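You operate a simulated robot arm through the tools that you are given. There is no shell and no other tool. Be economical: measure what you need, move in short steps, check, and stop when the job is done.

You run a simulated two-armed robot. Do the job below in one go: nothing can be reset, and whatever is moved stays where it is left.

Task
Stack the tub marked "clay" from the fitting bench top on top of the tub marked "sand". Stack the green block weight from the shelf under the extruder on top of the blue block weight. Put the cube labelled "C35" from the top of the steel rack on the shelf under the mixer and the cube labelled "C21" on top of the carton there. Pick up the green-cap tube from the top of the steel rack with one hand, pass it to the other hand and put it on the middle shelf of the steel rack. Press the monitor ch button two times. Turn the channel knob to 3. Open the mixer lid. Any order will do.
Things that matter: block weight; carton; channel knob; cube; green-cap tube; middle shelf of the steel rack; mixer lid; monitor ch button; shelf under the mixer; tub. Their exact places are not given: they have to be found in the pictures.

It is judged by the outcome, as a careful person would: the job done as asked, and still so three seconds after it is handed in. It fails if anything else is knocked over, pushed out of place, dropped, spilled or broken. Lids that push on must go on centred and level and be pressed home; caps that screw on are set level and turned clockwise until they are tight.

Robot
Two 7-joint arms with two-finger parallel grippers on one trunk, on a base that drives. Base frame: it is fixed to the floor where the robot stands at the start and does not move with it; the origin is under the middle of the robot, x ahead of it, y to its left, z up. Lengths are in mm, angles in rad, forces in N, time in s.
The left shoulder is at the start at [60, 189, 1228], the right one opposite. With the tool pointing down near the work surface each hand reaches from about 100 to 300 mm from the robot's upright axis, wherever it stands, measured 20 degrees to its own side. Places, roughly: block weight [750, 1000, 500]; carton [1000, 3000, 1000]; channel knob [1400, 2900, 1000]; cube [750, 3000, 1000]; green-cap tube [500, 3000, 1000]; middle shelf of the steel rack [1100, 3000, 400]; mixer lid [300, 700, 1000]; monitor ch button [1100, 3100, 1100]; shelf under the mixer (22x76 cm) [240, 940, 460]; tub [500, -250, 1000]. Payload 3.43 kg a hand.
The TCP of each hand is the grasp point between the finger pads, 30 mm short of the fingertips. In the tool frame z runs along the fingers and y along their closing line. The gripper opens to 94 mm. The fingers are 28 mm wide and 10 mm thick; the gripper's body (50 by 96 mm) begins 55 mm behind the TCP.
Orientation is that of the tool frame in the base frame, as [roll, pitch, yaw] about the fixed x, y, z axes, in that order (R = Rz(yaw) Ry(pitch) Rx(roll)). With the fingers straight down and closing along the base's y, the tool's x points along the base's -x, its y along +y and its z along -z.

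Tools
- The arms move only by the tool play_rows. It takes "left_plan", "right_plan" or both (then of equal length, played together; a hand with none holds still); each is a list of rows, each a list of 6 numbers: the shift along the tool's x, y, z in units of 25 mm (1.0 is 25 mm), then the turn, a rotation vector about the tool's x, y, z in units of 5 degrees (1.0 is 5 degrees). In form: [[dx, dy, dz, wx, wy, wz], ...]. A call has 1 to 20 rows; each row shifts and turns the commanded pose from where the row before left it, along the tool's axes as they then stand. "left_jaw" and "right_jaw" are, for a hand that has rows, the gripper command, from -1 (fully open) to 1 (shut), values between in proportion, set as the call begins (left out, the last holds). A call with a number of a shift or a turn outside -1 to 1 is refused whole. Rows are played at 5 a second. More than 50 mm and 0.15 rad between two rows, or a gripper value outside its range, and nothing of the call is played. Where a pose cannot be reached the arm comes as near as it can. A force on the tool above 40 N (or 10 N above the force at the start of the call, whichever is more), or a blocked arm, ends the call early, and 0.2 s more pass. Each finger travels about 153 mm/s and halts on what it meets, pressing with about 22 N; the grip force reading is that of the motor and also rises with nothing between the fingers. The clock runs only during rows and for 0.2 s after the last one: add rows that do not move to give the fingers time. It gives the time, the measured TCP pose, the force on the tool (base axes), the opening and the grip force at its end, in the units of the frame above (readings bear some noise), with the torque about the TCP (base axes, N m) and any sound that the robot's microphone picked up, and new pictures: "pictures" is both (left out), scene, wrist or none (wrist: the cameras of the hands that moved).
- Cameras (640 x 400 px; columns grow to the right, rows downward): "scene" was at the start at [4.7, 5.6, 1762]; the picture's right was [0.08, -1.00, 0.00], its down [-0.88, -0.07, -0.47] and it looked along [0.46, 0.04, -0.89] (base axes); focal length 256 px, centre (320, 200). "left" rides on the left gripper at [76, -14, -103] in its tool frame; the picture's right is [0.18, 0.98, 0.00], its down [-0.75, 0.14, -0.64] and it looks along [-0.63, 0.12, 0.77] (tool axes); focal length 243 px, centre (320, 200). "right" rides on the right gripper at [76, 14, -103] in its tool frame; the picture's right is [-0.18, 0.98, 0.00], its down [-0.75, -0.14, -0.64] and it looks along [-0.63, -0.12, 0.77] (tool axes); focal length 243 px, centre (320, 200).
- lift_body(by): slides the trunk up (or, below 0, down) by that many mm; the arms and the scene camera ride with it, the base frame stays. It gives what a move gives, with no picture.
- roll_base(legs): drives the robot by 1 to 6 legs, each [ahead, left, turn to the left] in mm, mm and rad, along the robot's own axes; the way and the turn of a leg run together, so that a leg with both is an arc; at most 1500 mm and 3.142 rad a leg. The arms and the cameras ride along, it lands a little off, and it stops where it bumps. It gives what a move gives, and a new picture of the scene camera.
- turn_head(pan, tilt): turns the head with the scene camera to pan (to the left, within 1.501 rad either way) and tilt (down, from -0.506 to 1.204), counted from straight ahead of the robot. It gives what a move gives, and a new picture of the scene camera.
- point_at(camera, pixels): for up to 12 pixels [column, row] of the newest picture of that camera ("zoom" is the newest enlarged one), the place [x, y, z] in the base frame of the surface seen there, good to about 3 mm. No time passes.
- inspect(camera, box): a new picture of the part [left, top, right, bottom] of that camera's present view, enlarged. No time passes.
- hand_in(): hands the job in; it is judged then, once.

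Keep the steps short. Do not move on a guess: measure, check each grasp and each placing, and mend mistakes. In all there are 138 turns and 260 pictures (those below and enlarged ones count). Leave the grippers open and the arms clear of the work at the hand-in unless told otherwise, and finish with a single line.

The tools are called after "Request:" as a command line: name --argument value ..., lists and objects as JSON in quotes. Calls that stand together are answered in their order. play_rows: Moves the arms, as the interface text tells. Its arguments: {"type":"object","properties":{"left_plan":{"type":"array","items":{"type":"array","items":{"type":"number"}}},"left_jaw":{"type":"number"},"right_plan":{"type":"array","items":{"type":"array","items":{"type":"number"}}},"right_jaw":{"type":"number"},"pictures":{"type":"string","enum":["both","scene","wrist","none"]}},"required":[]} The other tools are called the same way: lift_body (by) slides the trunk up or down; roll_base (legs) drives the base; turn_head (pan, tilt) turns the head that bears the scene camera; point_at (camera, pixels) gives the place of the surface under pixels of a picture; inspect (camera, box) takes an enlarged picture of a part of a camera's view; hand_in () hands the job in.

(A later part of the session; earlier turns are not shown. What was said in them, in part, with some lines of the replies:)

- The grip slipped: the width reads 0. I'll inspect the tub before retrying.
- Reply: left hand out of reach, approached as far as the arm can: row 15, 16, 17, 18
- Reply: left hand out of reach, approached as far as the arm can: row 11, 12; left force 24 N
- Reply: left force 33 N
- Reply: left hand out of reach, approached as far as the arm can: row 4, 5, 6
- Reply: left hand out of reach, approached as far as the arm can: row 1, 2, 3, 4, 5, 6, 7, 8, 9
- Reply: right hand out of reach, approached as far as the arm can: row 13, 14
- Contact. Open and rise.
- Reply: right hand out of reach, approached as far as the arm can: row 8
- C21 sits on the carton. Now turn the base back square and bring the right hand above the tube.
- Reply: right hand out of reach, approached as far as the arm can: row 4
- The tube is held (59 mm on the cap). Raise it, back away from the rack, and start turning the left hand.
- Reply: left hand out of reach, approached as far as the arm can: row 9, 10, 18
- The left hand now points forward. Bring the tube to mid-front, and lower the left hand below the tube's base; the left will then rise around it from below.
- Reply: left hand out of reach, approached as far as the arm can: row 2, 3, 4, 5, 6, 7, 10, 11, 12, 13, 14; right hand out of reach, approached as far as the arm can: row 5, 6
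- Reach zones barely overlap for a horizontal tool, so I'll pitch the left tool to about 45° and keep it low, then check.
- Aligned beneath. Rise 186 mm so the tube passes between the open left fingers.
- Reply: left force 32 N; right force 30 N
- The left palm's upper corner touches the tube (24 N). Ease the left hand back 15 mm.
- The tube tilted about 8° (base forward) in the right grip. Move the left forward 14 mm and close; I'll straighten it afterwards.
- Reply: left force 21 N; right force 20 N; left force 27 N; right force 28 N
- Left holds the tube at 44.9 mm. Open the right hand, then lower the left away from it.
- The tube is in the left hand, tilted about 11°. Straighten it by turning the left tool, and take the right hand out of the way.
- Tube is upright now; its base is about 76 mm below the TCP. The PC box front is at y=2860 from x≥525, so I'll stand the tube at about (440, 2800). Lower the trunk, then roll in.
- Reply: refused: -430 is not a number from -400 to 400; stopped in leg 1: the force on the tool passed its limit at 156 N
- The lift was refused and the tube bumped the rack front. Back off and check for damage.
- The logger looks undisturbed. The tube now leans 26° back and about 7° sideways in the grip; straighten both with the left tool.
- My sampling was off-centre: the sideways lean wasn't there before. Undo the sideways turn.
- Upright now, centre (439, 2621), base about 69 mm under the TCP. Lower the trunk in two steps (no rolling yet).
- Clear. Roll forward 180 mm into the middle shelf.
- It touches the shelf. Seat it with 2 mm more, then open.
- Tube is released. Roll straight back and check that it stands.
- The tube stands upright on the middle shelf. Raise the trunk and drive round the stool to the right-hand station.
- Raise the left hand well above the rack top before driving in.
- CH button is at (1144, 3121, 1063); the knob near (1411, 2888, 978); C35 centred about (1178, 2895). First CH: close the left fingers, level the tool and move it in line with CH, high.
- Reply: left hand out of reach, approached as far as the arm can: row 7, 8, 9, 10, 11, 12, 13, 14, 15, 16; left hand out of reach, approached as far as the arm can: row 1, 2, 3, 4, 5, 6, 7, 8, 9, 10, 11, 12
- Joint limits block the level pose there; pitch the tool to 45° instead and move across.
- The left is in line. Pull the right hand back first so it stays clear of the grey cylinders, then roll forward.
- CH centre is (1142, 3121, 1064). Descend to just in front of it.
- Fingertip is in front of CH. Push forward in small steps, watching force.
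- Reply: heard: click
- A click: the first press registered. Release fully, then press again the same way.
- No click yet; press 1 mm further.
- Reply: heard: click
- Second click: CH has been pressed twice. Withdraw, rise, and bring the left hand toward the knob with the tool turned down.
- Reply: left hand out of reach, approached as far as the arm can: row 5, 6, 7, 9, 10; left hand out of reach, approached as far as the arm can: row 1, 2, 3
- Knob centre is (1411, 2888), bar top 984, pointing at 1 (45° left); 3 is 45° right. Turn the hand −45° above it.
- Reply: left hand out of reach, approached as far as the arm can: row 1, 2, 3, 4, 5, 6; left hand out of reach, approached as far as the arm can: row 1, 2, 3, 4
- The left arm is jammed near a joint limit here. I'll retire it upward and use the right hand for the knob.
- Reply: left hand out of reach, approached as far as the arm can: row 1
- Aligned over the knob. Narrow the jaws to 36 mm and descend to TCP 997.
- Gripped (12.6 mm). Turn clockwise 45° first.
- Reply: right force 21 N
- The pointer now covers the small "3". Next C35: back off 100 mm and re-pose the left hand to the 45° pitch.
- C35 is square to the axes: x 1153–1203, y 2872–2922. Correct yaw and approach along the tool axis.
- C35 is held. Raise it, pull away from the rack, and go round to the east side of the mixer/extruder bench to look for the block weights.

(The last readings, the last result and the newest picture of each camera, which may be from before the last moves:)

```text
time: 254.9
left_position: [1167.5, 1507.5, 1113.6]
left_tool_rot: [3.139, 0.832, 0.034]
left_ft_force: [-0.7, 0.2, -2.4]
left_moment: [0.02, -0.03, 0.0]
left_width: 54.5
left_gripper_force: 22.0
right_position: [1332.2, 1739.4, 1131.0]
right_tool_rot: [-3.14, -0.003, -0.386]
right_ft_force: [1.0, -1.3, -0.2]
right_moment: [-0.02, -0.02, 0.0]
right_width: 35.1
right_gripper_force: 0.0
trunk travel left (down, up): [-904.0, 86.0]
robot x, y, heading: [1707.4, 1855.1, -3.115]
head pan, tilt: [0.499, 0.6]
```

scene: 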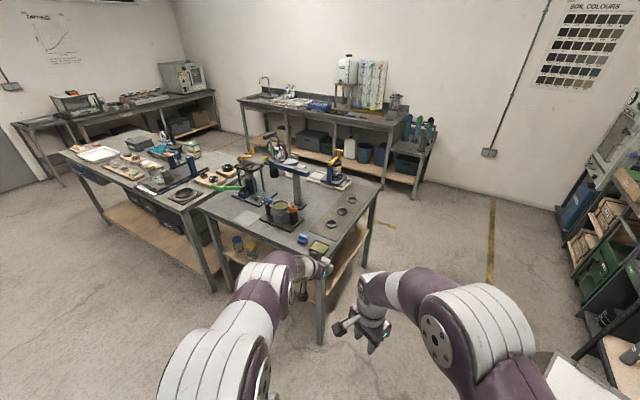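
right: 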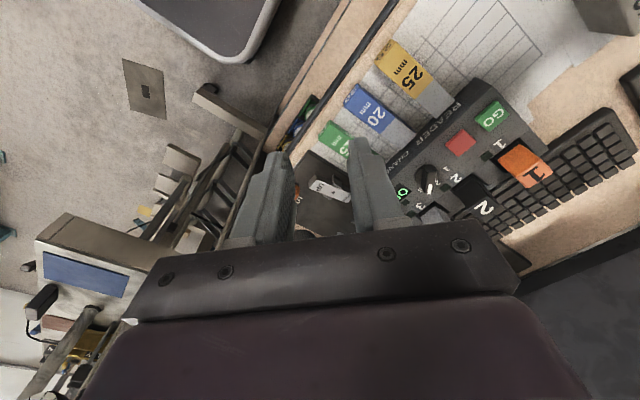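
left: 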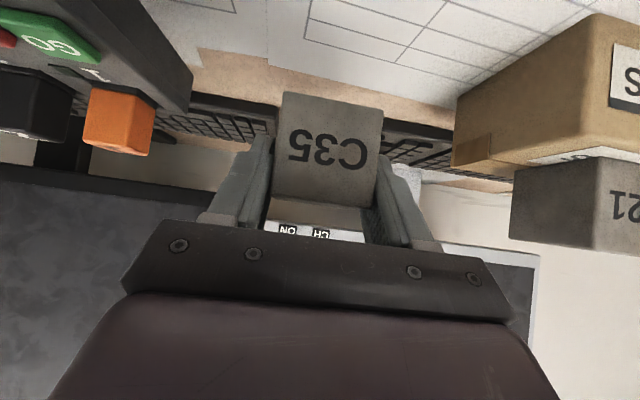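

Request:
inspect --camera "scene" --box '[190, 200, 370, 320]'

Request:
point_at --camera "zoom" --pixels '[[170, 130], [195, 145], [230, 160], [150, 200], [560, 200], [465, 240], [60, 30], [650, 0]]'

```text
3.33 times, centred on (280, 260) of scene
```

zoom: 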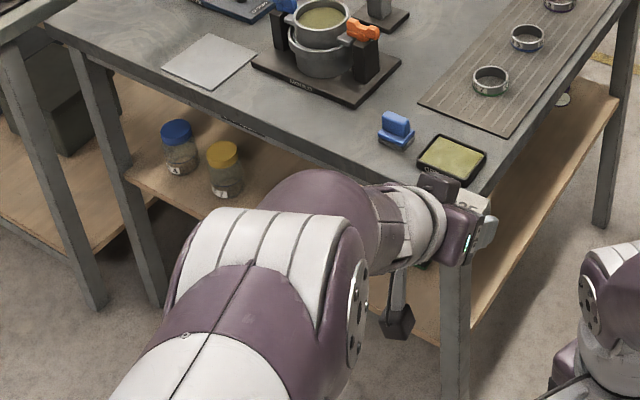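

```text
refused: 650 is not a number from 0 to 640
```

Request:
roll_base --legs '[[0, 800, -0.03]]'

Request:
turn_head --pan 0.0 --tilt 0.6

Request:
inspect --camera "scene" --box '[200, 120, 440, 300]'

```text
time: 259.2
left_position: [1161.0, 730.0, 1115.4]
left_tool_rot: [3.14, 0.829, -0.007]
left_ft_force: [0.2, 0.5, -3.4]
left_moment: [0.02, 0.02, 0.01]
left_width: 54.3
left_gripper_force: 22.2
right_position: [1334.5, 953.7, 1131.4]
right_tool_rot: [-3.141, -0.001, -0.429]
right_ft_force: [-0.5, 0.4, 0.7]
right_moment: [-0.02, 0.0, -0.03]
right_width: 35.4
right_gripper_force: 0.1
trunk travel left (down, up): [-904.0, 86.0]
robot x, y, heading: [1715.5, 1052.1, 3.128]
head pan, tilt: [0.499, 0.6]
```

scene: 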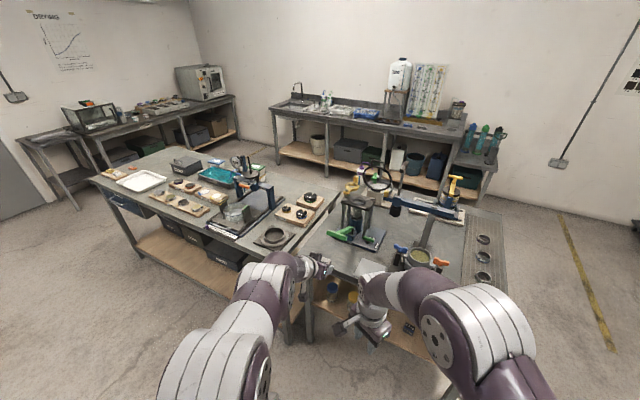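

```text
time: 260.2
left_position: [1162.3, 729.3, 1114.1]
left_tool_rot: [3.139, 0.83, -0.007]
left_ft_force: [0.1, -0.4, -3.8]
left_moment: [-0.01, 0.0, -0.01]
left_width: 54.6
left_gripper_force: 22.1
right_position: [1334.0, 953.5, 1130.8]
right_tool_rot: [-3.14, -0.002, -0.429]
right_ft_force: [-0.6, -0.4, -0.6]
right_moment: [0.03, 0.0, 0.0]
right_width: 35.3
right_gripper_force: 0.0
trunk travel left (down, up): [-904.0, 86.0]
robot x, y, heading: [1714.3, 1051.3, 3.126]
head pan, tilt: [0.0, 0.6]
```

scene: 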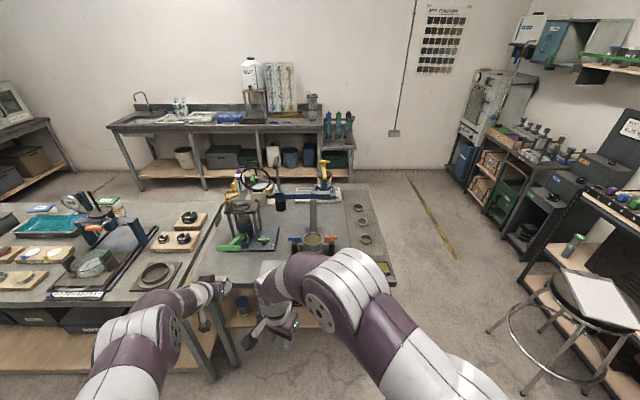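

```text
2.22 times, centred on (320, 210) of scene
```

zoom: 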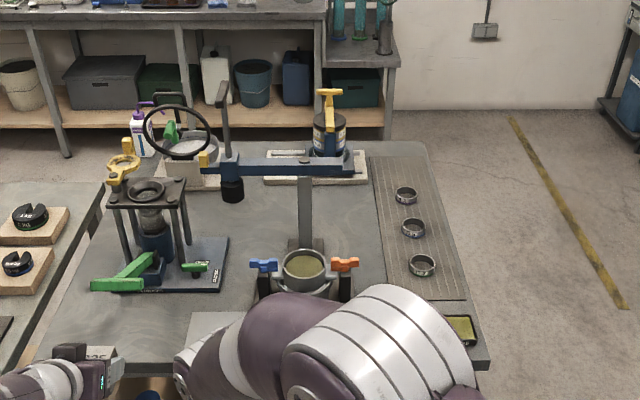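

Request:
lift_body --by -400

Request:
lift_body --by -200

Request:
turn_head --pan 0.0 --tilt 0.5

```text
time: 264.0
left_position: [1163.0, 728.7, 714.7]
left_tool_rot: [3.14, 0.831, -0.006]
left_ft_force: [0.1, 0.0, -3.6]
left_moment: [-0.03, -0.01, 0.01]
left_width: 54.4
left_gripper_force: 22.0
right_position: [1333.9, 952.9, 732.7]
right_tool_rot: [-3.14, -0.001, -0.43]
right_ft_force: [-0.9, 0.3, 0.7]
right_moment: [0.01, 0.01, 0.01]
right_width: 35.3
right_gripper_force: 0.1
trunk travel left (down, up): [-504.0, 486.0]
robot x, y, heading: [1714.2, 1049.0, 3.129]
head pan, tilt: [0.0, 0.6]
```

```text
time: 266.2
left_position: [1162.9, 729.5, 514.1]
left_tool_rot: [3.14, 0.831, -0.007]
left_ft_force: [0.0, 0.7, -2.4]
left_moment: [-0.01, -0.03, -0.02]
left_width: 54.1
left_gripper_force: 22.3
right_position: [1334.6, 953.8, 531.4]
right_tool_rot: [-3.14, -0.002, -0.43]
right_ft_force: [0.5, 0.0, -0.2]
right_moment: [0.01, 0.01, 0.03]
right_width: 35.4
right_gripper_force: 0.1
trunk travel left (down, up): [-304.0, 686.0]
robot x, y, heading: [1713.9, 1051.6, 3.133]
head pan, tilt: [0.0, 0.6]
```

```text
time: 266.9
left_position: [1161.8, 729.1, 513.5]
left_tool_rot: [3.141, 0.832, -0.009]
left_ft_force: [-0.1, -0.6, -2.3]
left_moment: [-0.01, -0.01, -0.01]
left_width: 54.2
left_gripper_force: 21.7
right_position: [1333.4, 954.4, 531.3]
right_tool_rot: [-3.14, -0.001, -0.428]
right_ft_force: [-0.2, -0.4, -0.4]
right_moment: [0.0, -0.04, 0.02]
right_width: 35.5
right_gripper_force: 0.0
trunk travel left (down, up): [-304.0, 686.0]
robot x, y, heading: [1711.0, 1050.3, 3.131]
head pan, tilt: [0.0, 0.499]
```

scene: 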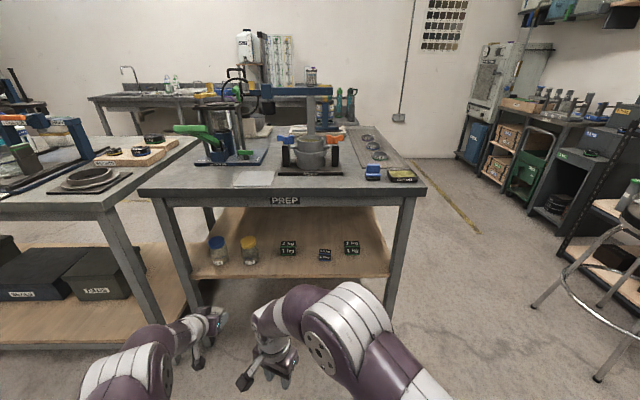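

Now the shelf is visible with small blocks. Inspect and measure.

Request:
inspect --camera "scene" --box '[190, 200, 400, 290]'

Request:
point_at --camera "scene" --pixels '[[288, 245], [288, 254], [324, 253], [324, 259], [352, 245], [352, 253], [249, 255], [320, 275], [190, 300], [390, 262], [320, 240], [405, 230]]'

```text
3.05 times, centred on (295, 245) of scene
```

zoom: 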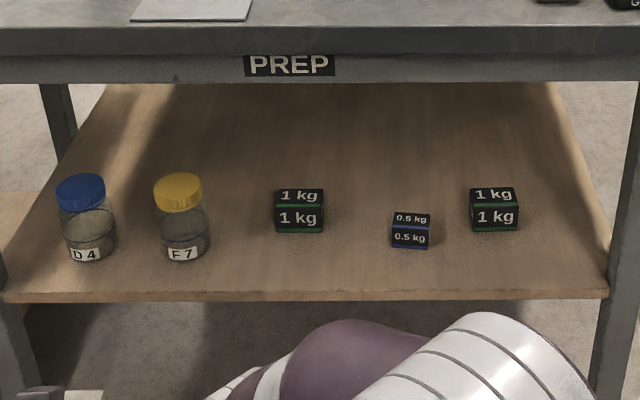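

```text
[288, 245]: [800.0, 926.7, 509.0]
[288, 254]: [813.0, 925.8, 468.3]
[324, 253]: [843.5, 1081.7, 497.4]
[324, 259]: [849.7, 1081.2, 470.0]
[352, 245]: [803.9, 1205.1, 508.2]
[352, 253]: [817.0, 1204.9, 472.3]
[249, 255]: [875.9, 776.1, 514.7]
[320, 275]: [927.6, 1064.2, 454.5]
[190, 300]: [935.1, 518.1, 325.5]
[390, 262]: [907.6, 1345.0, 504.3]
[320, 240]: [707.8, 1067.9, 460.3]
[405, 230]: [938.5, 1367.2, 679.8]
```

Two green 1 kg blocks (y≈926 and 1205) and one blue 0.5 kg block (y≈1081). I'll use the right hand at a forward pitch, and draw the left hand with C35 back.

Request:
play_rows --left_plan '[[0.67, 0, -0.74, 0, 0, 0], [0.67, 0, -0.74, 0, 0, 0], [0.7, 0, -0.7, 0, 0.7, 0], [0.74, 0, -0.65, 0, 0.7, 0], [0.78, 0, -0.6, 0, 0.7, 0], [0.82, 0, -0.55, 0, 0.7, 0], [0.86, 0, -0.5, 0, 0.7, 0], [0.9, 0, -0.4, 0, 0.7, 0], [0, 0, 0, 0, 0, 0], [0, 0, 0, 0, 0, 0], [0, 0, 0, 0, 0, 0], [0, 0, 0, 0, 0, 0], [0, 0, 0, 0, 0, 0], [0, 0, 0, 0, 0, 0], [0, 0, 0, 0, 0, 0]]' --right_plan '[[0, -0.5, 0, 0, 0, -0.98], [0, -0.6, 0, 0, 0, -0.98], [0, -0.7, 0, 0, 0, -0.98], [0, -0.7, 0, 0, 0, -0.98], [0, -0.7, 0, 0, 0, -0.98], [-0.7, -0.5, 0, 0, -0.95, 0], [-0.7, -0.5, 0.05, 0, -0.95, 0], [-0.7, -0.5, 0.1, 0, -0.95, 0], [-0.68, -0.5, 0.16, 0, -0.95, 0], [-0.66, 0, 0.22, 0, -0.95, 0], [-0.63, 0, 0.28, 0, -0.95, 0], [-0.6, 0, 0.33, 0, -0.95, 0], [-0.58, 0, 0.38, 0, -0.95, 0], [-0.55, 0, 0.42, 0, -0.95, 0], [-0.5, 0, 0.46, 0, -0.95, 0]]' --right_jaw -1 --pictures "scene"

```text
time: 270.1
left_position: [1360.5, 729.8, 503.7]
left_tool_rot: [3.14, 0.465, -0.006]
left_ft_force: [-0.2, 0.4, -1.5]
left_moment: [0.0, 0.02, -0.02]
left_width: 54.5
left_gripper_force: 21.5
right_position: [1181.1, 1080.3, 532.0]
right_tool_rot: [-3.139, 0.828, -0.001]
right_ft_force: [-0.3, -0.8, -1.0]
right_moment: [0.03, -0.02, 0.01]
right_width: 94.3
right_gripper_force: 0.1
trunk travel left (down, up): [-304.0, 686.0]
robot x, y, heading: [1714.1, 1051.9, 3.128]
head pan, tilt: [0.0, 0.499]
```

scene: 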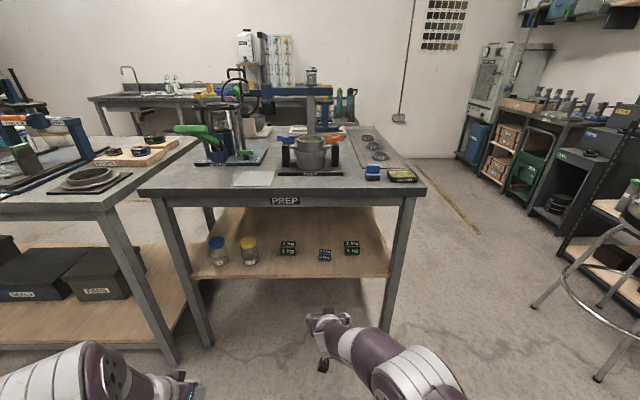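

Request:
inspect --camera "scene" --box '[270, 225, 370, 285]'

Request:
point_at --camera "zoom" --pixels '[[488, 105], [568, 104], [485, 122], [575, 122], [488, 164], [575, 163], [310, 157], [392, 159], [312, 177], [394, 178], [314, 222], [392, 224]]'

```text
6.40 times, centred on (320, 255) of scene
```

zoom: 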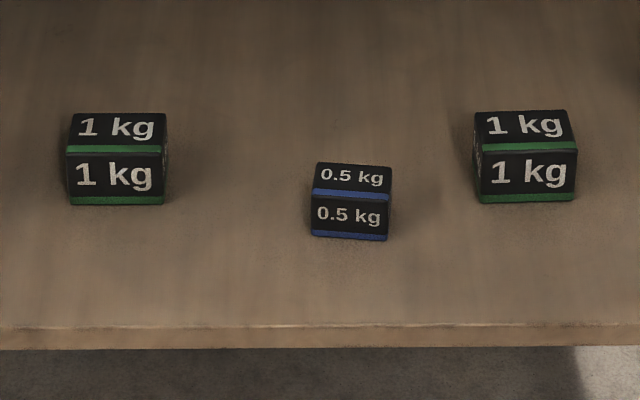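

```text
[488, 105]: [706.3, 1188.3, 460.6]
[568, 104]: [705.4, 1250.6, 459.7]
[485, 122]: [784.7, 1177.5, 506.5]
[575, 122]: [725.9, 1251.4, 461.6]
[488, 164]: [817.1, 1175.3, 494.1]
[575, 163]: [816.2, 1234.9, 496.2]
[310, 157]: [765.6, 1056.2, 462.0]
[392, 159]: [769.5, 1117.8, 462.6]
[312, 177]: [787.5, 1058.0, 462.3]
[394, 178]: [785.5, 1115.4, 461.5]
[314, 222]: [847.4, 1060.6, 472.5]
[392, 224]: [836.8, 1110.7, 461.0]
```

Request:
point_at --camera "zoom" --pixels '[[478, 114], [565, 112], [480, 150], [575, 148], [482, 200], [573, 198], [319, 166], [389, 170], [314, 195], [387, 200], [312, 234], [386, 239]]'

```text
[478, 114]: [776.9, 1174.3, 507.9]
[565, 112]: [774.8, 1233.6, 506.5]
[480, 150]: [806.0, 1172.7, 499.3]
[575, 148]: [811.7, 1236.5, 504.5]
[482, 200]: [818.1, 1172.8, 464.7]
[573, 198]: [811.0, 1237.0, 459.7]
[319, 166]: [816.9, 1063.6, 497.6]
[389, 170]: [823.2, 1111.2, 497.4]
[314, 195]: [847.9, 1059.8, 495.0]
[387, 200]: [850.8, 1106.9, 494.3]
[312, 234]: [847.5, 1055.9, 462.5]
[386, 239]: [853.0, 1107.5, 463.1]
```

Green (right): centre (795, 1205), 64 wide × 44 deep, top 508. Blue: centre (834, 1083), top 497. Line up with the green block and roll in.

Request:
roll_base --legs '[[0, -125, 0.013], [290, 0, 0]]'

Request:
inspect --camera "right" --box '[0, 0, 640, 400]'

```text
time: 272.9
left_position: [1076.5, 847.4, 503.4]
left_tool_rot: [3.14, 0.465, 0.005]
left_ft_force: [0.2, 0.9, -3.0]
left_moment: [0.01, 0.0, 0.01]
left_width: 54.2
left_gripper_force: 22.2
right_position: [892.9, 1194.5, 531.3]
right_tool_rot: [-3.14, 0.828, 0.012]
right_ft_force: [0.3, -0.8, 0.4]
right_moment: [-0.02, -0.03, 0.03]
right_width: 93.9
right_gripper_force: 0.1
trunk travel left (down, up): [-304.0, 686.0]
robot x, y, heading: [1426.3, 1172.6, 3.142]
head pan, tilt: [0.0, 0.499]
```

scene: 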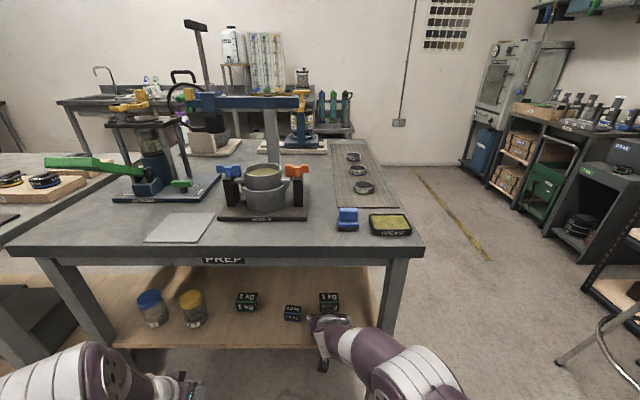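

```text
1.00 times, centred on (320, 200) of right (not enlarged: the box is as wide or as high as the picture)
```

zoom: 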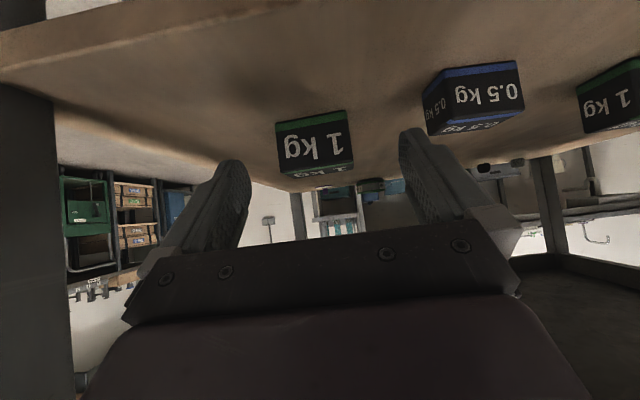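

Request:
play_rows --right_plan '[[-0.77, -0.21, 0, -0.34, 0, -0.31], [-0.78, -0.21, 0, -0.34, 0, -0.31], [0, 0, 0.95, 0, 0, 0], [0, 0, 0.95, 0, 0, 0], [0, 0, 0.95, 0, 0, 0]]' --pictures "wrist"

```text
time: 274.1
left_position: [1076.7, 847.0, 503.3]
left_tool_rot: [3.14, 0.463, 0.006]
left_ft_force: [-0.6, -0.1, -3.1]
left_moment: [-0.01, -0.01, 0.02]
left_width: 54.2
left_gripper_force: 21.9
right_position: [812.4, 1199.3, 514.6]
right_tool_rot: [-3.139, 0.829, 0.094]
right_ft_force: [0.3, -0.6, 0.4]
right_moment: [-0.01, 0.01, 0.01]
right_width: 93.8
right_gripper_force: 0.1
trunk travel left (down, up): [-304.0, 686.0]
robot x, y, heading: [1424.8, 1171.7, 3.138]
head pan, tilt: [0.0, 0.499]
```

right: 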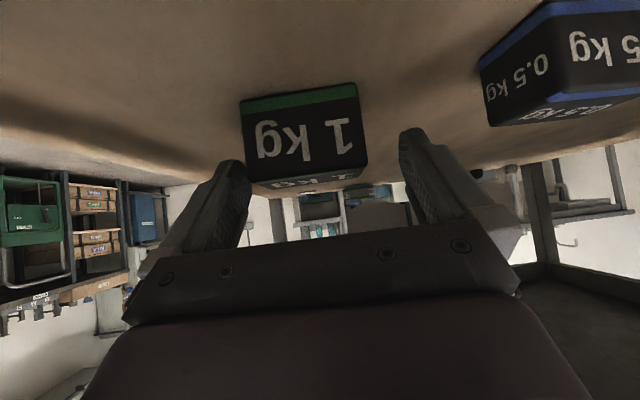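

Request:
play_rows --right_plan '[[0.06, -0.2, 0.4, 0, 0, 0], [0.06, 0, 0.4, 0, 0, 0], [0, 0, 0, 0, 0, 0]]' --pictures "none"

Request:
play_rows --right_plan '[[0, 0, 0, 0, 0, 0], [0, 0, 0, 0, 0, 0], [0, 0, 0, 0, 0, 0], [0, 0, 0, 0, 0, 0], [-0.06, 0, -0.054, 0, 0, 0], [-0.1, 0, -0.09, 0, 0, 0], [-0.15, 0, -0.135, 0, 0, 0], [-0.15, 0, -0.135, 0, 0, 0], [0, 0, 0, 0, 0, 0]]' --right_jaw 1 --pictures "wrist"

```text
time: 274.9
left_position: [1076.6, 847.1, 502.1]
left_tool_rot: [3.139, 0.464, 0.005]
left_ft_force: [0.2, 0.3, -2.6]
left_moment: [-0.01, -0.01, -0.01]
left_width: 54.5
left_gripper_force: 21.7
right_position: [800.5, 1204.0, 498.7]
right_tool_rot: [-3.141, 0.827, 0.092]
right_ft_force: [0.1, 0.1, -0.7]
right_moment: [-0.02, -0.01, -0.02]
right_width: 93.9
right_gripper_force: 0.0
trunk travel left (down, up): [-304.0, 686.0]
robot x, y, heading: [1425.7, 1171.5, 3.137]
head pan, tilt: [0.0, 0.499]
```

```text
time: 276.9
left_position: [1074.8, 848.0, 502.5]
left_tool_rot: [3.141, 0.465, 0.004]
left_ft_force: [-0.5, -0.5, -2.9]
left_moment: [0.0, 0.02, -0.01]
left_width: 54.3
left_gripper_force: 22.2
right_position: [800.8, 1204.4, 511.9]
right_tool_rot: [-3.139, 0.825, 0.093]
right_ft_force: [-0.6, 0.5, -9.1]
right_moment: [0.03, -0.11, -0.03]
right_width: 69.7
right_gripper_force: 22.1
trunk travel left (down, up): [-304.0, 686.0]
robot x, y, heading: [1428.3, 1170.1, 3.141]
head pan, tilt: [0.0, 0.499]
```

right: 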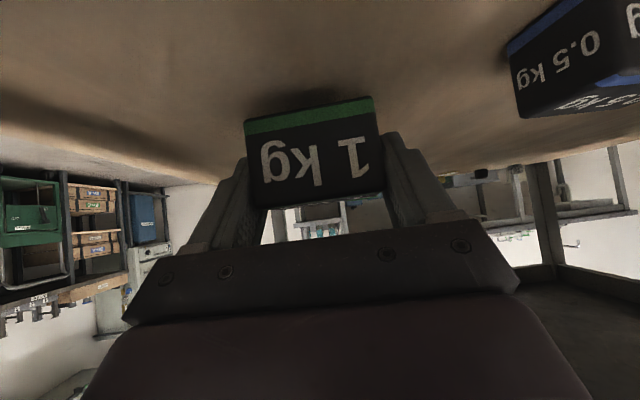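

Held (69.7 mm, 9 N). Raise slowly, then turn to the blue block's angle and move over it.

Request:
play_rows --right_plan '[[-0.237, 0, -0.215, 0, 0, 0], [-0.237, 0, -0.215, 0, 0, 0], [-0.237, 0, -0.215, 0, 0, 0], [-0.237, 0, -0.215, 0, 0, 0], [-0.237, 0, -0.215, 0, 0, 0], [0.2, 0.2, -0.23, 0.4, 0, 0.37], [0.2, 0.4, -0.23, 0.4, 0, 0.37], [0.2, 0.5, -0.23, 0.4, 0, 0.37], [0.2, 0.5, -0.23, 0.4, 0, 0.37], [0.24, 0.6, -0.23, 0, 0, 0], [0, 0.6, 0, 0, 0, 0], [0, 0.6, 0, 0, 0, 0], [0, 0.6, 0, 0, 0, 0], [0, 0.6, 0, 0, 0, 0], [0, 0.3, 0, 0, 0, 0]]' --pictures "both"

```text
time: 280.1
left_position: [1075.6, 845.9, 502.8]
left_tool_rot: [3.14, 0.464, 0.006]
left_ft_force: [0.2, 0.1, -3.3]
left_moment: [-0.01, 0.01, -0.01]
left_width: 54.4
left_gripper_force: 22.1
right_position: [831.4, 1082.3, 552.1]
right_tool_rot: [3.141, 0.826, -0.098]
right_ft_force: [0.0, 0.4, -10.9]
right_moment: [0.01, -0.06, -0.02]
right_width: 69.5
right_gripper_force: 22.3
trunk travel left (down, up): [-304.0, 686.0]
robot x, y, heading: [1426.3, 1173.7, 3.145]
head pan, tilt: [0.0, 0.499]
```

scene: 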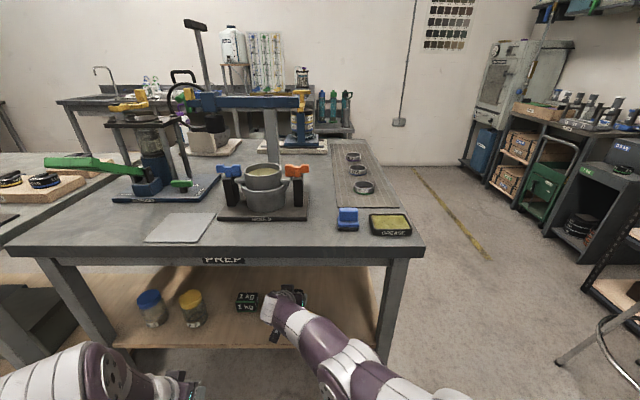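
right: 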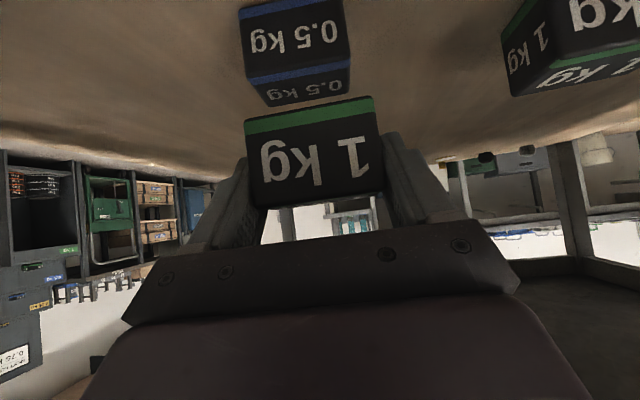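

Request:
point_at --camera "right" --pixels '[[252, 80], [346, 64], [268, 103], [347, 92], [300, 88], [247, 128], [372, 102], [252, 205], [382, 188], [240, 12], [340, 5]]'

```text
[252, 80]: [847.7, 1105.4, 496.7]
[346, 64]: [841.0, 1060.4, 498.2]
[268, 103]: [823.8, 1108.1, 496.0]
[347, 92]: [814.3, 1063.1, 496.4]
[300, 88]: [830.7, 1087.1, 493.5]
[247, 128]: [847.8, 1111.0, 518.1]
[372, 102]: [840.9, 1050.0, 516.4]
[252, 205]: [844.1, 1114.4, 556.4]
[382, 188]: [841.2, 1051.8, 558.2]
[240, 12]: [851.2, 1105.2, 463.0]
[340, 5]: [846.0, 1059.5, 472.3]
```

Green's centre is at about (822, 1081); blue's is (831.5, 1084). Shift back 9 mm and +y 2.5 mm, then lower.

Request:
play_rows --right_plan '[[0.12, -0.05, -0.133, 0, 0, 0], [0.12, -0.05, -0.133, 0, 0, 0], [0.12, 0, 0.108, 0, 0, 0], [0.12, 0, 0.108, 0, 0, 0], [0, 0, 0, 0, 0, 0]]' --pictures "wrist"

Request:
point_at --camera "right" --pixels '[[252, 90], [346, 75], [247, 128], [372, 102], [300, 95], [250, 105], [350, 88]]'

Request:
inspect --camera "right" --box '[200, 0, 420, 220]'

```text
time: 281.3
left_position: [1075.5, 848.2, 502.6]
left_tool_rot: [3.139, 0.464, 0.006]
left_ft_force: [-0.2, -0.1, -2.9]
left_moment: [-0.01, 0.01, 0.01]
left_width: 54.2
left_gripper_force: 21.8
right_position: [840.5, 1083.3, 543.2]
right_tool_rot: [-3.138, 0.823, -0.097]
right_ft_force: [-0.5, 0.2, -10.0]
right_moment: [-0.02, -0.06, 0.03]
right_width: 69.4
right_gripper_force: 21.8
trunk travel left (down, up): [-304.0, 686.0]
robot x, y, heading: [1429.5, 1174.7, 3.134]
head pan, tilt: [0.0, 0.499]
```

right: 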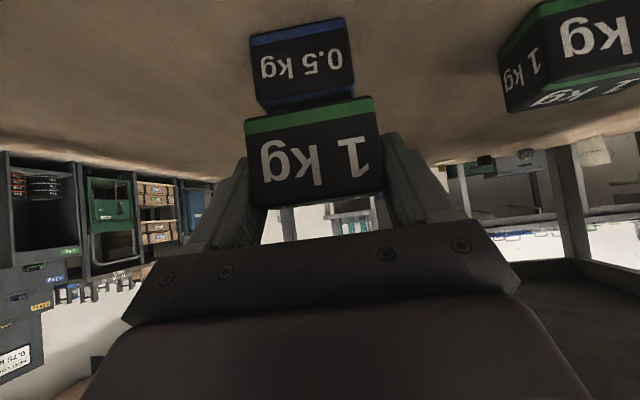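

```text
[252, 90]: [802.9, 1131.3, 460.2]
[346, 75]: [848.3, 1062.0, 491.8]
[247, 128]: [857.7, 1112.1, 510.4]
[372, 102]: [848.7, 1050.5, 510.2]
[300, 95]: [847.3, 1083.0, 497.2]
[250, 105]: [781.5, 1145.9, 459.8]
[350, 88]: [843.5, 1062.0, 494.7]
```

```text
1.82 times, centred on (310, 110) of right
```

zoom: 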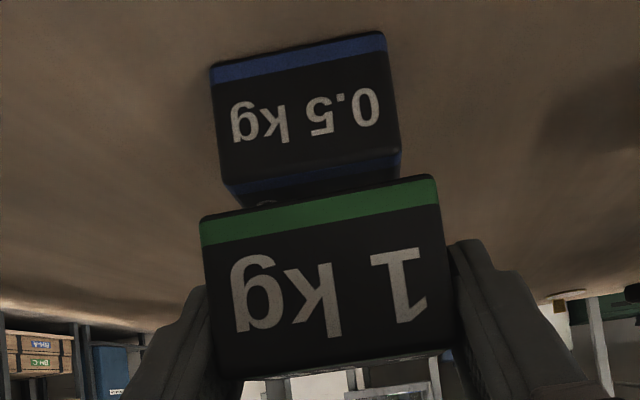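

Well centred. Lower in small steps until the weight comes off.

Request:
play_rows --right_plan '[[0.09, 0, 0.08, 0, 0, 0], [0.09, 0, 0.08, 0, 0, 0], [0.06, 0, 0.054, 0, 0, 0], [0, 0, 0, 0, 0, 0]]' --pictures "none"

```text
time: 282.3
left_position: [1075.8, 846.6, 504.8]
left_tool_rot: [3.14, 0.464, 0.005]
left_ft_force: [0.8, 0.0, -1.8]
left_moment: [0.02, 0.02, -0.02]
left_width: 54.2
left_gripper_force: 21.9
right_position: [840.8, 1085.1, 536.6]
right_tool_rot: [-3.141, 0.824, -0.099]
right_ft_force: [-0.5, -0.7, -10.2]
right_moment: [-0.01, -0.09, 0.02]
right_width: 69.6
right_gripper_force: 22.1
trunk travel left (down, up): [-304.0, 686.0]
robot x, y, heading: [1422.2, 1174.9, 3.139]
head pan, tilt: [0.0, 0.499]
```

Request:
play_rows --right_plan '[[0.05, 0, 0.045, 0, 0, 0], [0.04, 0, 0.036, 0, 0, 0], [0, 0, 0, 0, 0, 0]]' --pictures "none"

```text
time: 283.1
left_position: [1075.8, 847.6, 504.5]
left_tool_rot: [3.139, 0.464, 0.005]
left_ft_force: [-0.4, 0.0, -3.5]
left_moment: [-0.01, 0.0, -0.01]
left_width: 54.3
left_gripper_force: 21.4
right_position: [839.6, 1084.2, 535.8]
right_tool_rot: [3.138, 0.831, -0.104]
right_ft_force: [-1.7, 4.1, 6.5]
right_moment: [-0.28, -0.13, -0.01]
right_width: 69.8
right_gripper_force: 21.9
trunk travel left (down, up): [-304.0, 686.0]
robot x, y, heading: [1426.5, 1172.1, 3.143]
head pan, tilt: [0.0, 0.499]
```

Contact. Open and retreat along the tool axis.

Request:
play_rows --right_plan '[[0, 0, 0, 0, 0, 0], [0, 0, 0, 0, 0, 0], [0, 0, -0.4, 0, 0, 0], [0, 0, -0.8, 0, 0, 0], [0, 0, -0.8, 0, 0, 0], [0, 0, -0.8, 0, 0, 0]]' --right_jaw -1 --pictures "wrist"

Request:
roll_base --legs '[[-300, 0, 0]]'

Request:
inspect --camera "scene" --box '[190, 200, 400, 300]'

```text
time: 284.5
left_position: [1076.7, 847.8, 503.9]
left_tool_rot: [3.141, 0.465, 0.006]
left_ft_force: [0.6, -0.7, -3.0]
left_moment: [0.01, -0.02, -0.04]
left_width: 54.2
left_gripper_force: 21.9
right_position: [891.1, 1077.4, 582.5]
right_tool_rot: [3.141, 0.828, -0.101]
right_ft_force: [0.8, 0.0, 0.8]
right_moment: [-0.02, 0.02, -0.02]
right_width: 94.2
right_gripper_force: 0.1
trunk travel left (down, up): [-304.0, 686.0]
robot x, y, heading: [1426.9, 1170.3, 3.142]
head pan, tilt: [0.0, 0.499]
```

right: 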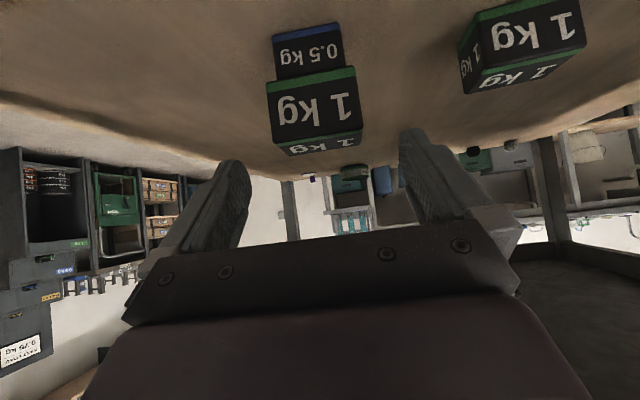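

```text
time: 286.5
left_position: [1378.6, 847.8, 503.1]
left_tool_rot: [3.139, 0.464, 0.005]
left_ft_force: [-0.1, 0.7, -2.5]
left_moment: [0.01, 0.0, 0.01]
left_width: 54.5
left_gripper_force: 22.0
right_position: [1193.8, 1076.9, 582.7]
right_tool_rot: [3.141, 0.827, -0.099]
right_ft_force: [0.2, -0.1, -1.1]
right_moment: [-0.01, -0.03, -0.01]
right_width: 94.0
right_gripper_force: 0.1
trunk travel left (down, up): [-304.0, 686.0]
robot x, y, heading: [1731.6, 1171.6, -3.14]
head pan, tilt: [0.0, 0.499]
```

scene: 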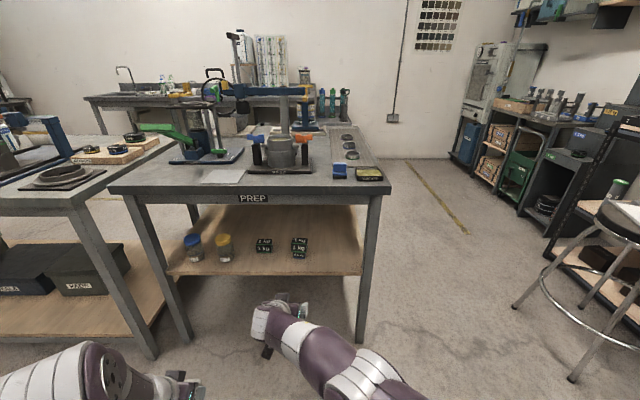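

```text
3.05 times, centred on (295, 250) of scene
```

zoom: 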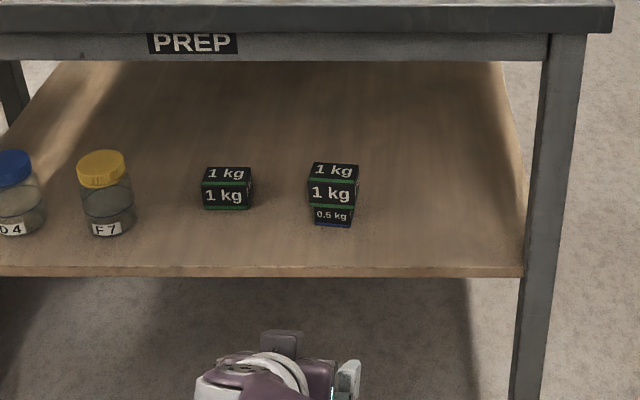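

The green block is stacked on the blue one. Now carry C35 round to the west (mixer) side: raise, then drive.

Request:
lift_body --by 400

Request:
roll_base --legs '[[0, -660, 0], [1165, 0, 0], [1165, 0, 0], [0, 0, -1.571], [0, 0, -1.571]]'

```text
time: 290.4
left_position: [1379.0, 847.2, 903.0]
left_tool_rot: [3.14, 0.464, 0.008]
left_ft_force: [0.5, 0.3, -2.0]
left_moment: [0.01, -0.02, -0.02]
left_width: 54.2
left_gripper_force: 22.2
right_position: [1193.1, 1075.7, 982.7]
right_tool_rot: [-3.141, 0.827, -0.098]
right_ft_force: [0.2, 0.0, -0.2]
right_moment: [-0.01, -0.01, 0.04]
right_width: 94.0
right_gripper_force: 0.1
trunk travel left (down, up): [-704.0, 286.0]
robot x, y, heading: [1728.3, 1175.5, -3.14]
head pan, tilt: [0.0, 0.499]
```

```text
time: 312.6
left_position: [-267.7, 2102.5, 903.8]
left_tool_rot: [3.139, 0.464, -3.122]
left_ft_force: [-0.7, 0.6, -2.6]
left_moment: [0.0, 0.0, 0.0]
left_width: 54.4
left_gripper_force: 22.1
right_position: [-79.5, 1877.1, 982.2]
right_tool_rot: [3.141, 0.827, 3.057]
right_ft_force: [-0.4, -0.5, -0.2]
right_moment: [-0.01, 0.0, -0.03]
right_width: 94.3
right_gripper_force: 0.0
trunk travel left (down, up): [-704.0, 286.0]
robot x, y, heading: [-615.4, 1769.9, 0.013]
head pan, tilt: [0.0, 0.499]
```

scene: 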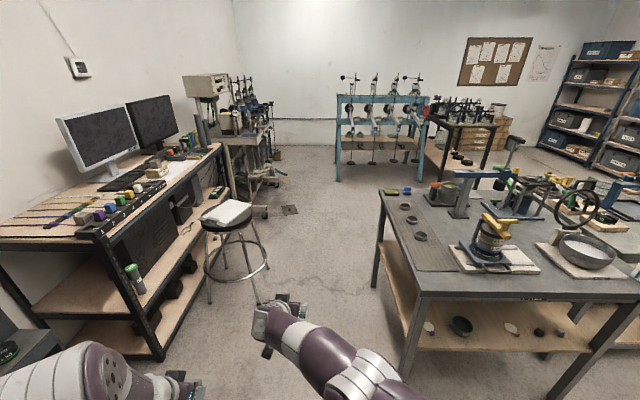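

Request:
roll_base --legs '[[0, -900, -0.013]]'

Request:
lift_body --by -350

Request:
turn_head --pan 0.1 --tilt 0.5

Request:
inspect --camera "scene" --box '[160, 160, 480, 360]'

```text
time: 317.4
left_position: [-258.3, 1199.8, 902.2]
left_tool_rot: [3.14, 0.465, 3.139]
left_ft_force: [-0.4, -0.6, -3.2]
left_moment: [-0.02, 0.01, -0.02]
left_width: 54.3
left_gripper_force: 22.0
right_position: [-73.8, 969.1, 981.4]
right_tool_rot: [3.141, 0.829, 3.036]
right_ft_force: [-0.1, -1.0, -0.4]
right_moment: [0.04, -0.02, 0.0]
right_width: 94.0
right_gripper_force: 0.1
trunk travel left (down, up): [-704.0, 286.0]
robot x, y, heading: [-609.0, 881.3, -0.008]
head pan, tilt: [0.0, 0.499]
```

scene: 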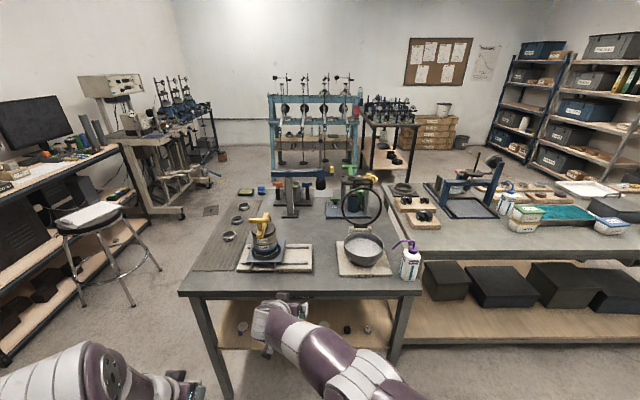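

```text
time: 320.8
left_position: [-257.9, 1200.8, 554.0]
left_tool_rot: [3.141, 0.464, 3.139]
left_ft_force: [-0.1, -0.8, -2.3]
left_moment: [-0.02, -0.02, 0.02]
left_width: 54.5
left_gripper_force: 22.2
right_position: [-74.2, 969.1, 631.4]
right_tool_rot: [3.141, 0.828, 3.035]
right_ft_force: [0.0, 0.3, -0.3]
right_moment: [0.01, -0.03, 0.0]
right_width: 93.9
right_gripper_force: 0.0
trunk travel left (down, up): [-354.0, 636.0]
robot x, y, heading: [-609.6, 875.9, -0.007]
head pan, tilt: [0.0, 0.499]
```

```text
time: 321.4
left_position: [-256.7, 1201.1, 553.9]
left_tool_rot: [3.14, 0.463, 3.141]
left_ft_force: [-0.1, -0.2, -2.3]
left_moment: [0.02, -0.02, 0.01]
left_width: 54.0
left_gripper_force: 22.0
right_position: [-74.7, 968.9, 632.5]
right_tool_rot: [-3.141, 0.827, 3.036]
right_ft_force: [-0.7, 0.0, 0.2]
right_moment: [-0.01, 0.03, 0.0]
right_width: 94.0
right_gripper_force: 0.1
trunk travel left (down, up): [-354.0, 636.0]
robot x, y, heading: [-611.0, 878.8, -0.008]
head pan, tilt: [0.099, 0.499]
```

scene: 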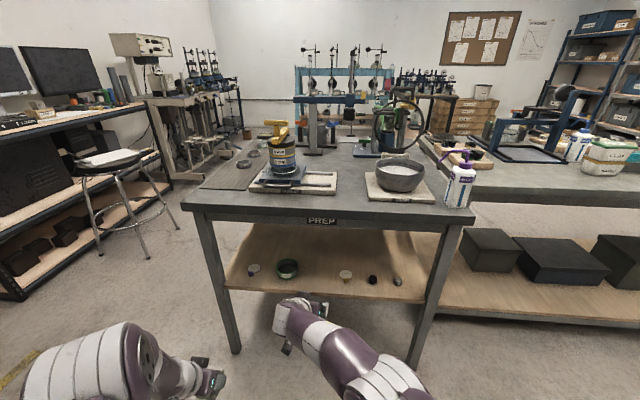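

```text
2.00 times, centred on (320, 260) of scene
```

zoom: 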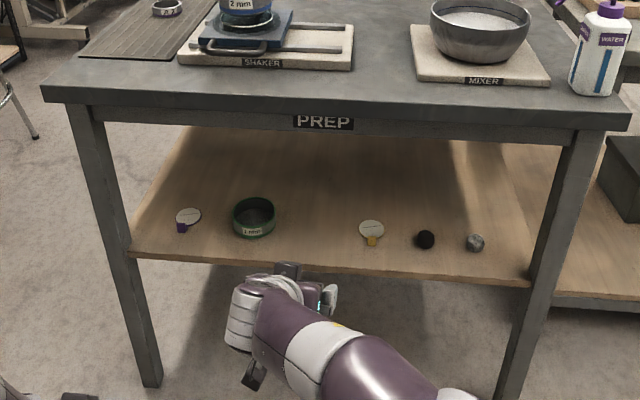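

Request:
point_at --camera "zoom" --pixels '[[255, 232], [275, 225], [360, 232], [372, 240], [312, 230], [312, 215], [312, 250], [255, 200], [188, 218], [372, 222], [425, 240], [312, 262]]'

```text
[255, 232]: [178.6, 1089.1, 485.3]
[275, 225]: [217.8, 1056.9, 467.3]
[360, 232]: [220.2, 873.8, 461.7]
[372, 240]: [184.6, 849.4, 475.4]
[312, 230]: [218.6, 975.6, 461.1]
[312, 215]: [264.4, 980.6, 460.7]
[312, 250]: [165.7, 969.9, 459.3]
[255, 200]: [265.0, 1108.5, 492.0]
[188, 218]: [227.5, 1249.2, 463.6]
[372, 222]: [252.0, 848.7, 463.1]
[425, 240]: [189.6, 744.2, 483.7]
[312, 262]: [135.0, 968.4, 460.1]
```

The gap at y 900–1040 on the mixer shelf is free; I'll place C35 at about (205, 970). Restore the left pitch (forward) and draw the right hand back.

Request:
play_rows --left_plan '[[-0.9, 0, 0.4, 0, -0.7, 0], [-0.86, 0, 0.5, 0, -0.7, 0], [-0.82, 0, 0.55, 0, -0.7, 0], [-0.78, 0, 0.6, 0, -0.7, 0], [-0.74, 0, 0.65, 0, -0.7, 0], [-0.7, 0, 0.7, 0, -0.7, 0], [-0.67, 0, 0.74, 0, 0, 0], [-0.67, 0, 0.74, 0, 0, 0]]' --right_plan '[[0.67, 0, -0.74, 0, 0, 0], [0.67, 0, -0.74, 0, 0, 0], [0.7, 0, -0.7, 0, 0.7, 0], [0.74, 0, -0.65, 0, 0.7, 0], [0.78, 0, -0.6, 0, 0.7, 0], [0.82, 0, -0.55, 0, 0.7, 0], [0.86, 0, -0.5, 0, 0.7, 0], [0.9, 0, -0.4, 0, 0.7, 0]]' --pictures "none"

Request:
roll_base --legs '[[0, -231, 0.008]]'

Request:
inspect --camera "left" --box '[0, 0, 640, 400]'

```text
time: 323.2
left_position: [-59.8, 1201.0, 555.1]
left_tool_rot: [3.139, 0.83, 3.139]
left_ft_force: [-0.4, -0.6, -3.0]
left_moment: [0.03, 0.03, -0.01]
left_width: 54.6
left_gripper_force: 21.5
right_position: [-270.9, 990.7, 624.5]
right_tool_rot: [-3.141, 0.458, 3.032]
right_ft_force: [-0.5, 0.5, 0.1]
right_moment: [-0.01, -0.02, 0.01]
right_width: 94.0
right_gripper_force: 0.1
trunk travel left (down, up): [-354.0, 636.0]
robot x, y, heading: [-611.9, 877.8, -0.01]
head pan, tilt: [0.099, 0.499]
```

```text
time: 325.0
left_position: [-61.7, 965.3, 554.6]
left_tool_rot: [3.14, 0.831, 3.141]
left_ft_force: [0.2, 0.5, -3.3]
left_moment: [0.03, 0.01, 0.01]
left_width: 54.2
left_gripper_force: 21.9
right_position: [-274.0, 757.5, 625.5]
right_tool_rot: [3.141, 0.46, 3.036]
right_ft_force: [0.0, 0.5, -0.1]
right_moment: [-0.02, 0.01, -0.02]
right_width: 93.8
right_gripper_force: 0.1
trunk travel left (down, up): [-354.0, 636.0]
robot x, y, heading: [-613.2, 641.0, -0.007]
head pan, tilt: [0.099, 0.499]
```

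scene: 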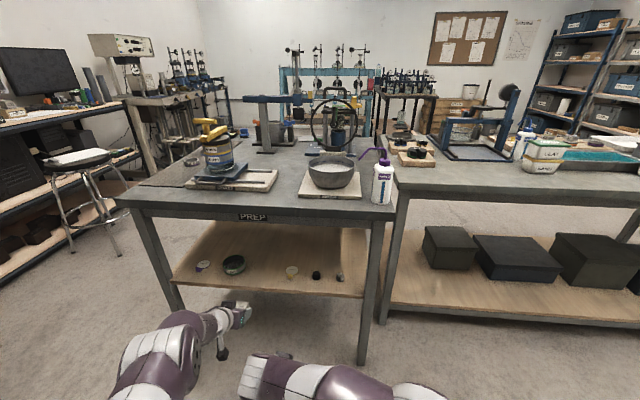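

```text
1.00 times, centred on (320, 200) of left (not enlarged: the box is as wide or as high as the picture)
```

zoom: 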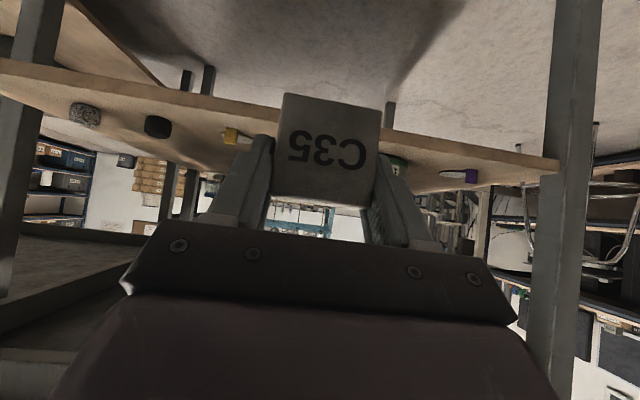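

Request:
roll_base --legs '[[258, 0, 0.007]]'

Request:
lift_body --by -42

Request:
inspect --camera "left" --box '[0, 0, 640, 400]'

```text
time: 326.9
left_position: [200.8, 972.3, 553.6]
left_tool_rot: [3.141, 0.831, -3.131]
left_ft_force: [0.1, -0.4, -2.7]
left_moment: [0.03, 0.03, 0.0]
left_width: 54.3
left_gripper_force: 22.1
right_position: [-9.5, 760.1, 624.3]
right_tool_rot: [3.14, 0.461, 3.047]
right_ft_force: [0.2, 0.5, 0.8]
right_moment: [0.05, -0.01, -0.02]
right_width: 94.1
right_gripper_force: 0.1
trunk travel left (down, up): [-354.0, 636.0]
robot x, y, heading: [-344.6, 642.5, 0.004]
head pan, tilt: [0.099, 0.499]
```

scene: 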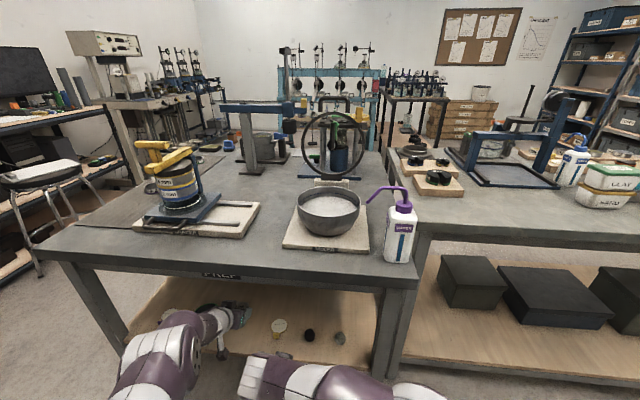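

```text
time: 327.7
left_position: [199.6, 972.1, 512.5]
left_tool_rot: [3.141, 0.831, -3.131]
left_ft_force: [0.4, 0.0, -2.8]
left_moment: [-0.02, 0.05, 0.03]
left_width: 54.4
left_gripper_force: 22.1
right_position: [-9.1, 760.0, 583.7]
right_tool_rot: [-3.141, 0.46, 3.047]
right_ft_force: [-0.3, 0.1, 0.0]
right_moment: [0.02, 0.01, 0.0]
right_width: 93.9
right_gripper_force: 0.0
trunk travel left (down, up): [-312.0, 678.0]
robot x, y, heading: [-346.8, 641.2, 0.006]
head pan, tilt: [0.099, 0.499]
```

```text
1.00 times, centred on (320, 200) of left (not enlarged: the box is as wide or as high as the picture)
```

zoom: 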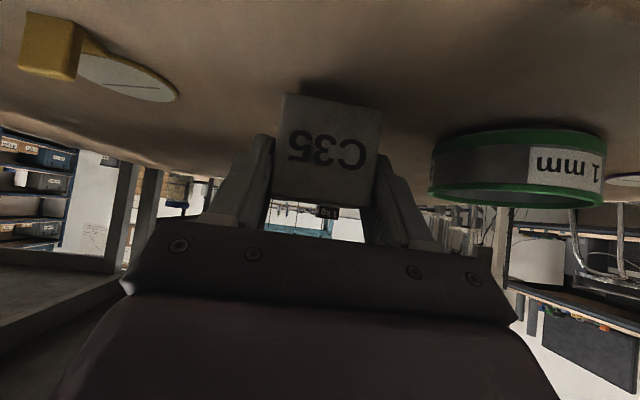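

Clear around. Lower the last 10 mm.

Request:
play_rows --left_plan '[[0.12, 0, 0.108, 0, 0, 0], [0.09, 0, 0.08, 0, 0, 0], [0.06, 0, 0.054, 0, 0, 0], [0.03, 0, 0.027, 0, 0, 0], [0, 0, 0, 0, 0, 0]]' --pictures "none"

```text
time: 328.9
left_position: [198.6, 973.0, 502.5]
left_tool_rot: [3.138, 0.832, -3.132]
left_ft_force: [0.8, -1.0, -1.3]
left_moment: [0.0, -0.01, -0.02]
left_width: 54.4
left_gripper_force: 21.5
right_position: [-8.0, 762.1, 583.8]
right_tool_rot: [3.141, 0.461, 3.048]
right_ft_force: [0.4, -0.1, -0.2]
right_moment: [-0.03, 0.01, -0.01]
right_width: 93.8
right_gripper_force: 0.1
trunk travel left (down, up): [-312.0, 678.0]
robot x, y, heading: [-347.3, 642.2, 0.007]
head pan, tilt: [0.099, 0.499]
```

Request:
play_rows --left_plan '[[0.045, 0, 0.04, 0, 0, 0], [0.03, 0, 0.027, 0, 0, 0], [0, 0, 0, 0, 0, 0]]' --pictures "none"

```text
time: 329.7
left_position: [200.3, 973.6, 501.8]
left_tool_rot: [3.139, 0.836, -3.133]
left_ft_force: [-3.0, 1.2, 13.3]
left_moment: [-0.02, -0.06, -0.01]
left_width: 54.3
left_gripper_force: 21.6
right_position: [-9.6, 760.7, 583.5]
right_tool_rot: [-3.141, 0.462, 3.048]
right_ft_force: [-1.1, 0.4, 0.4]
right_moment: [0.02, -0.01, 0.01]
right_width: 93.9
right_gripper_force: 0.1
trunk travel left (down, up): [-312.0, 678.0]
robot x, y, heading: [-344.0, 641.1, 0.011]
head pan, tilt: [0.099, 0.499]
```

Contact. Open, retreat along the tool axis, then roll back and look.

Request:
play_rows --left_plan '[[0, 0, 0, 0, 0, 0], [0, 0, 0, 0, 0, 0], [0, 0, -0.4, 0, 0, 0], [0, 0, -0.8, 0, 0, 0], [0, 0, -0.8, 0, 0, 0], [0, 0, -0.8, 0, 0, 0]]' --left_jaw -1 --pictures "none"

Request:
roll_base --legs '[[-300, 0, 0]]'

Request:
inspect --camera "scene" --box '[120, 100, 400, 310]'

```text
time: 331.1
left_position: [146.3, 971.2, 547.2]
left_tool_rot: [3.139, 0.831, -3.131]
left_ft_force: [0.6, -0.7, -0.8]
left_moment: [-0.01, -0.02, 0.0]
left_width: 93.9
left_gripper_force: 0.0
right_position: [-9.6, 759.8, 581.8]
right_tool_rot: [-3.141, 0.46, 3.048]
right_ft_force: [0.1, -0.3, 0.3]
right_moment: [-0.01, -0.01, -0.01]
right_width: 93.8
right_gripper_force: 0.0
trunk travel left (down, up): [-312.0, 678.0]
robot x, y, heading: [-346.8, 644.4, 0.005]
head pan, tilt: [0.099, 0.499]
```

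```text
time: 333.2
left_position: [-162.7, 971.3, 547.6]
left_tool_rot: [3.14, 0.832, -3.125]
left_ft_force: [0.8, 0.5, -0.3]
left_moment: [-0.02, -0.03, 0.0]
left_width: 94.0
left_gripper_force: 0.0
right_position: [-317.1, 760.9, 583.2]
right_tool_rot: [-3.141, 0.461, 3.055]
right_ft_force: [-0.1, -0.5, 0.7]
right_moment: [0.0, 0.02, 0.02]
right_width: 94.2
right_gripper_force: 0.0
trunk travel left (down, up): [-312.0, 678.0]
robot x, y, heading: [-655.9, 636.8, 0.011]
head pan, tilt: [0.099, 0.499]
```

scene: 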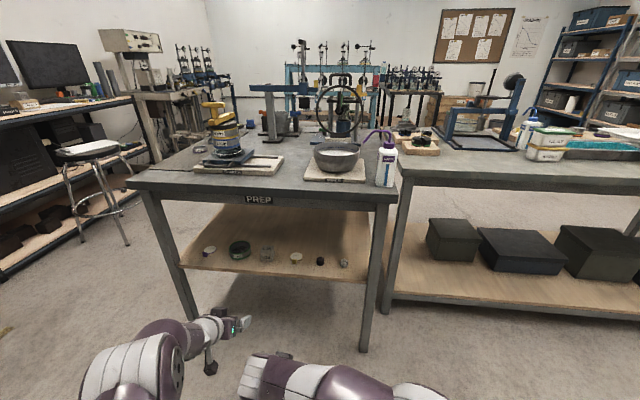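

```text
1.90 times, centred on (260, 205) of scene
5 turns are left
```

zoom: 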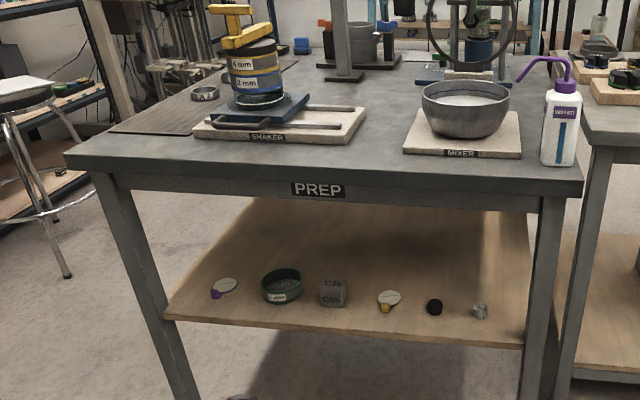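

C35 stands on the shelf under the mixer and the mixer lid is still open. The clay tub is on the sand tub, and the other jobs were each checked when done. The grippers are open and clear, so I'm handing in.

Request:
hand_in

```text
The job is handed in.
```

All seven parts of the job were done and handed in; one slip was that the tube bumped the front of the steel rack once, and nothing looked out of place afterwards.
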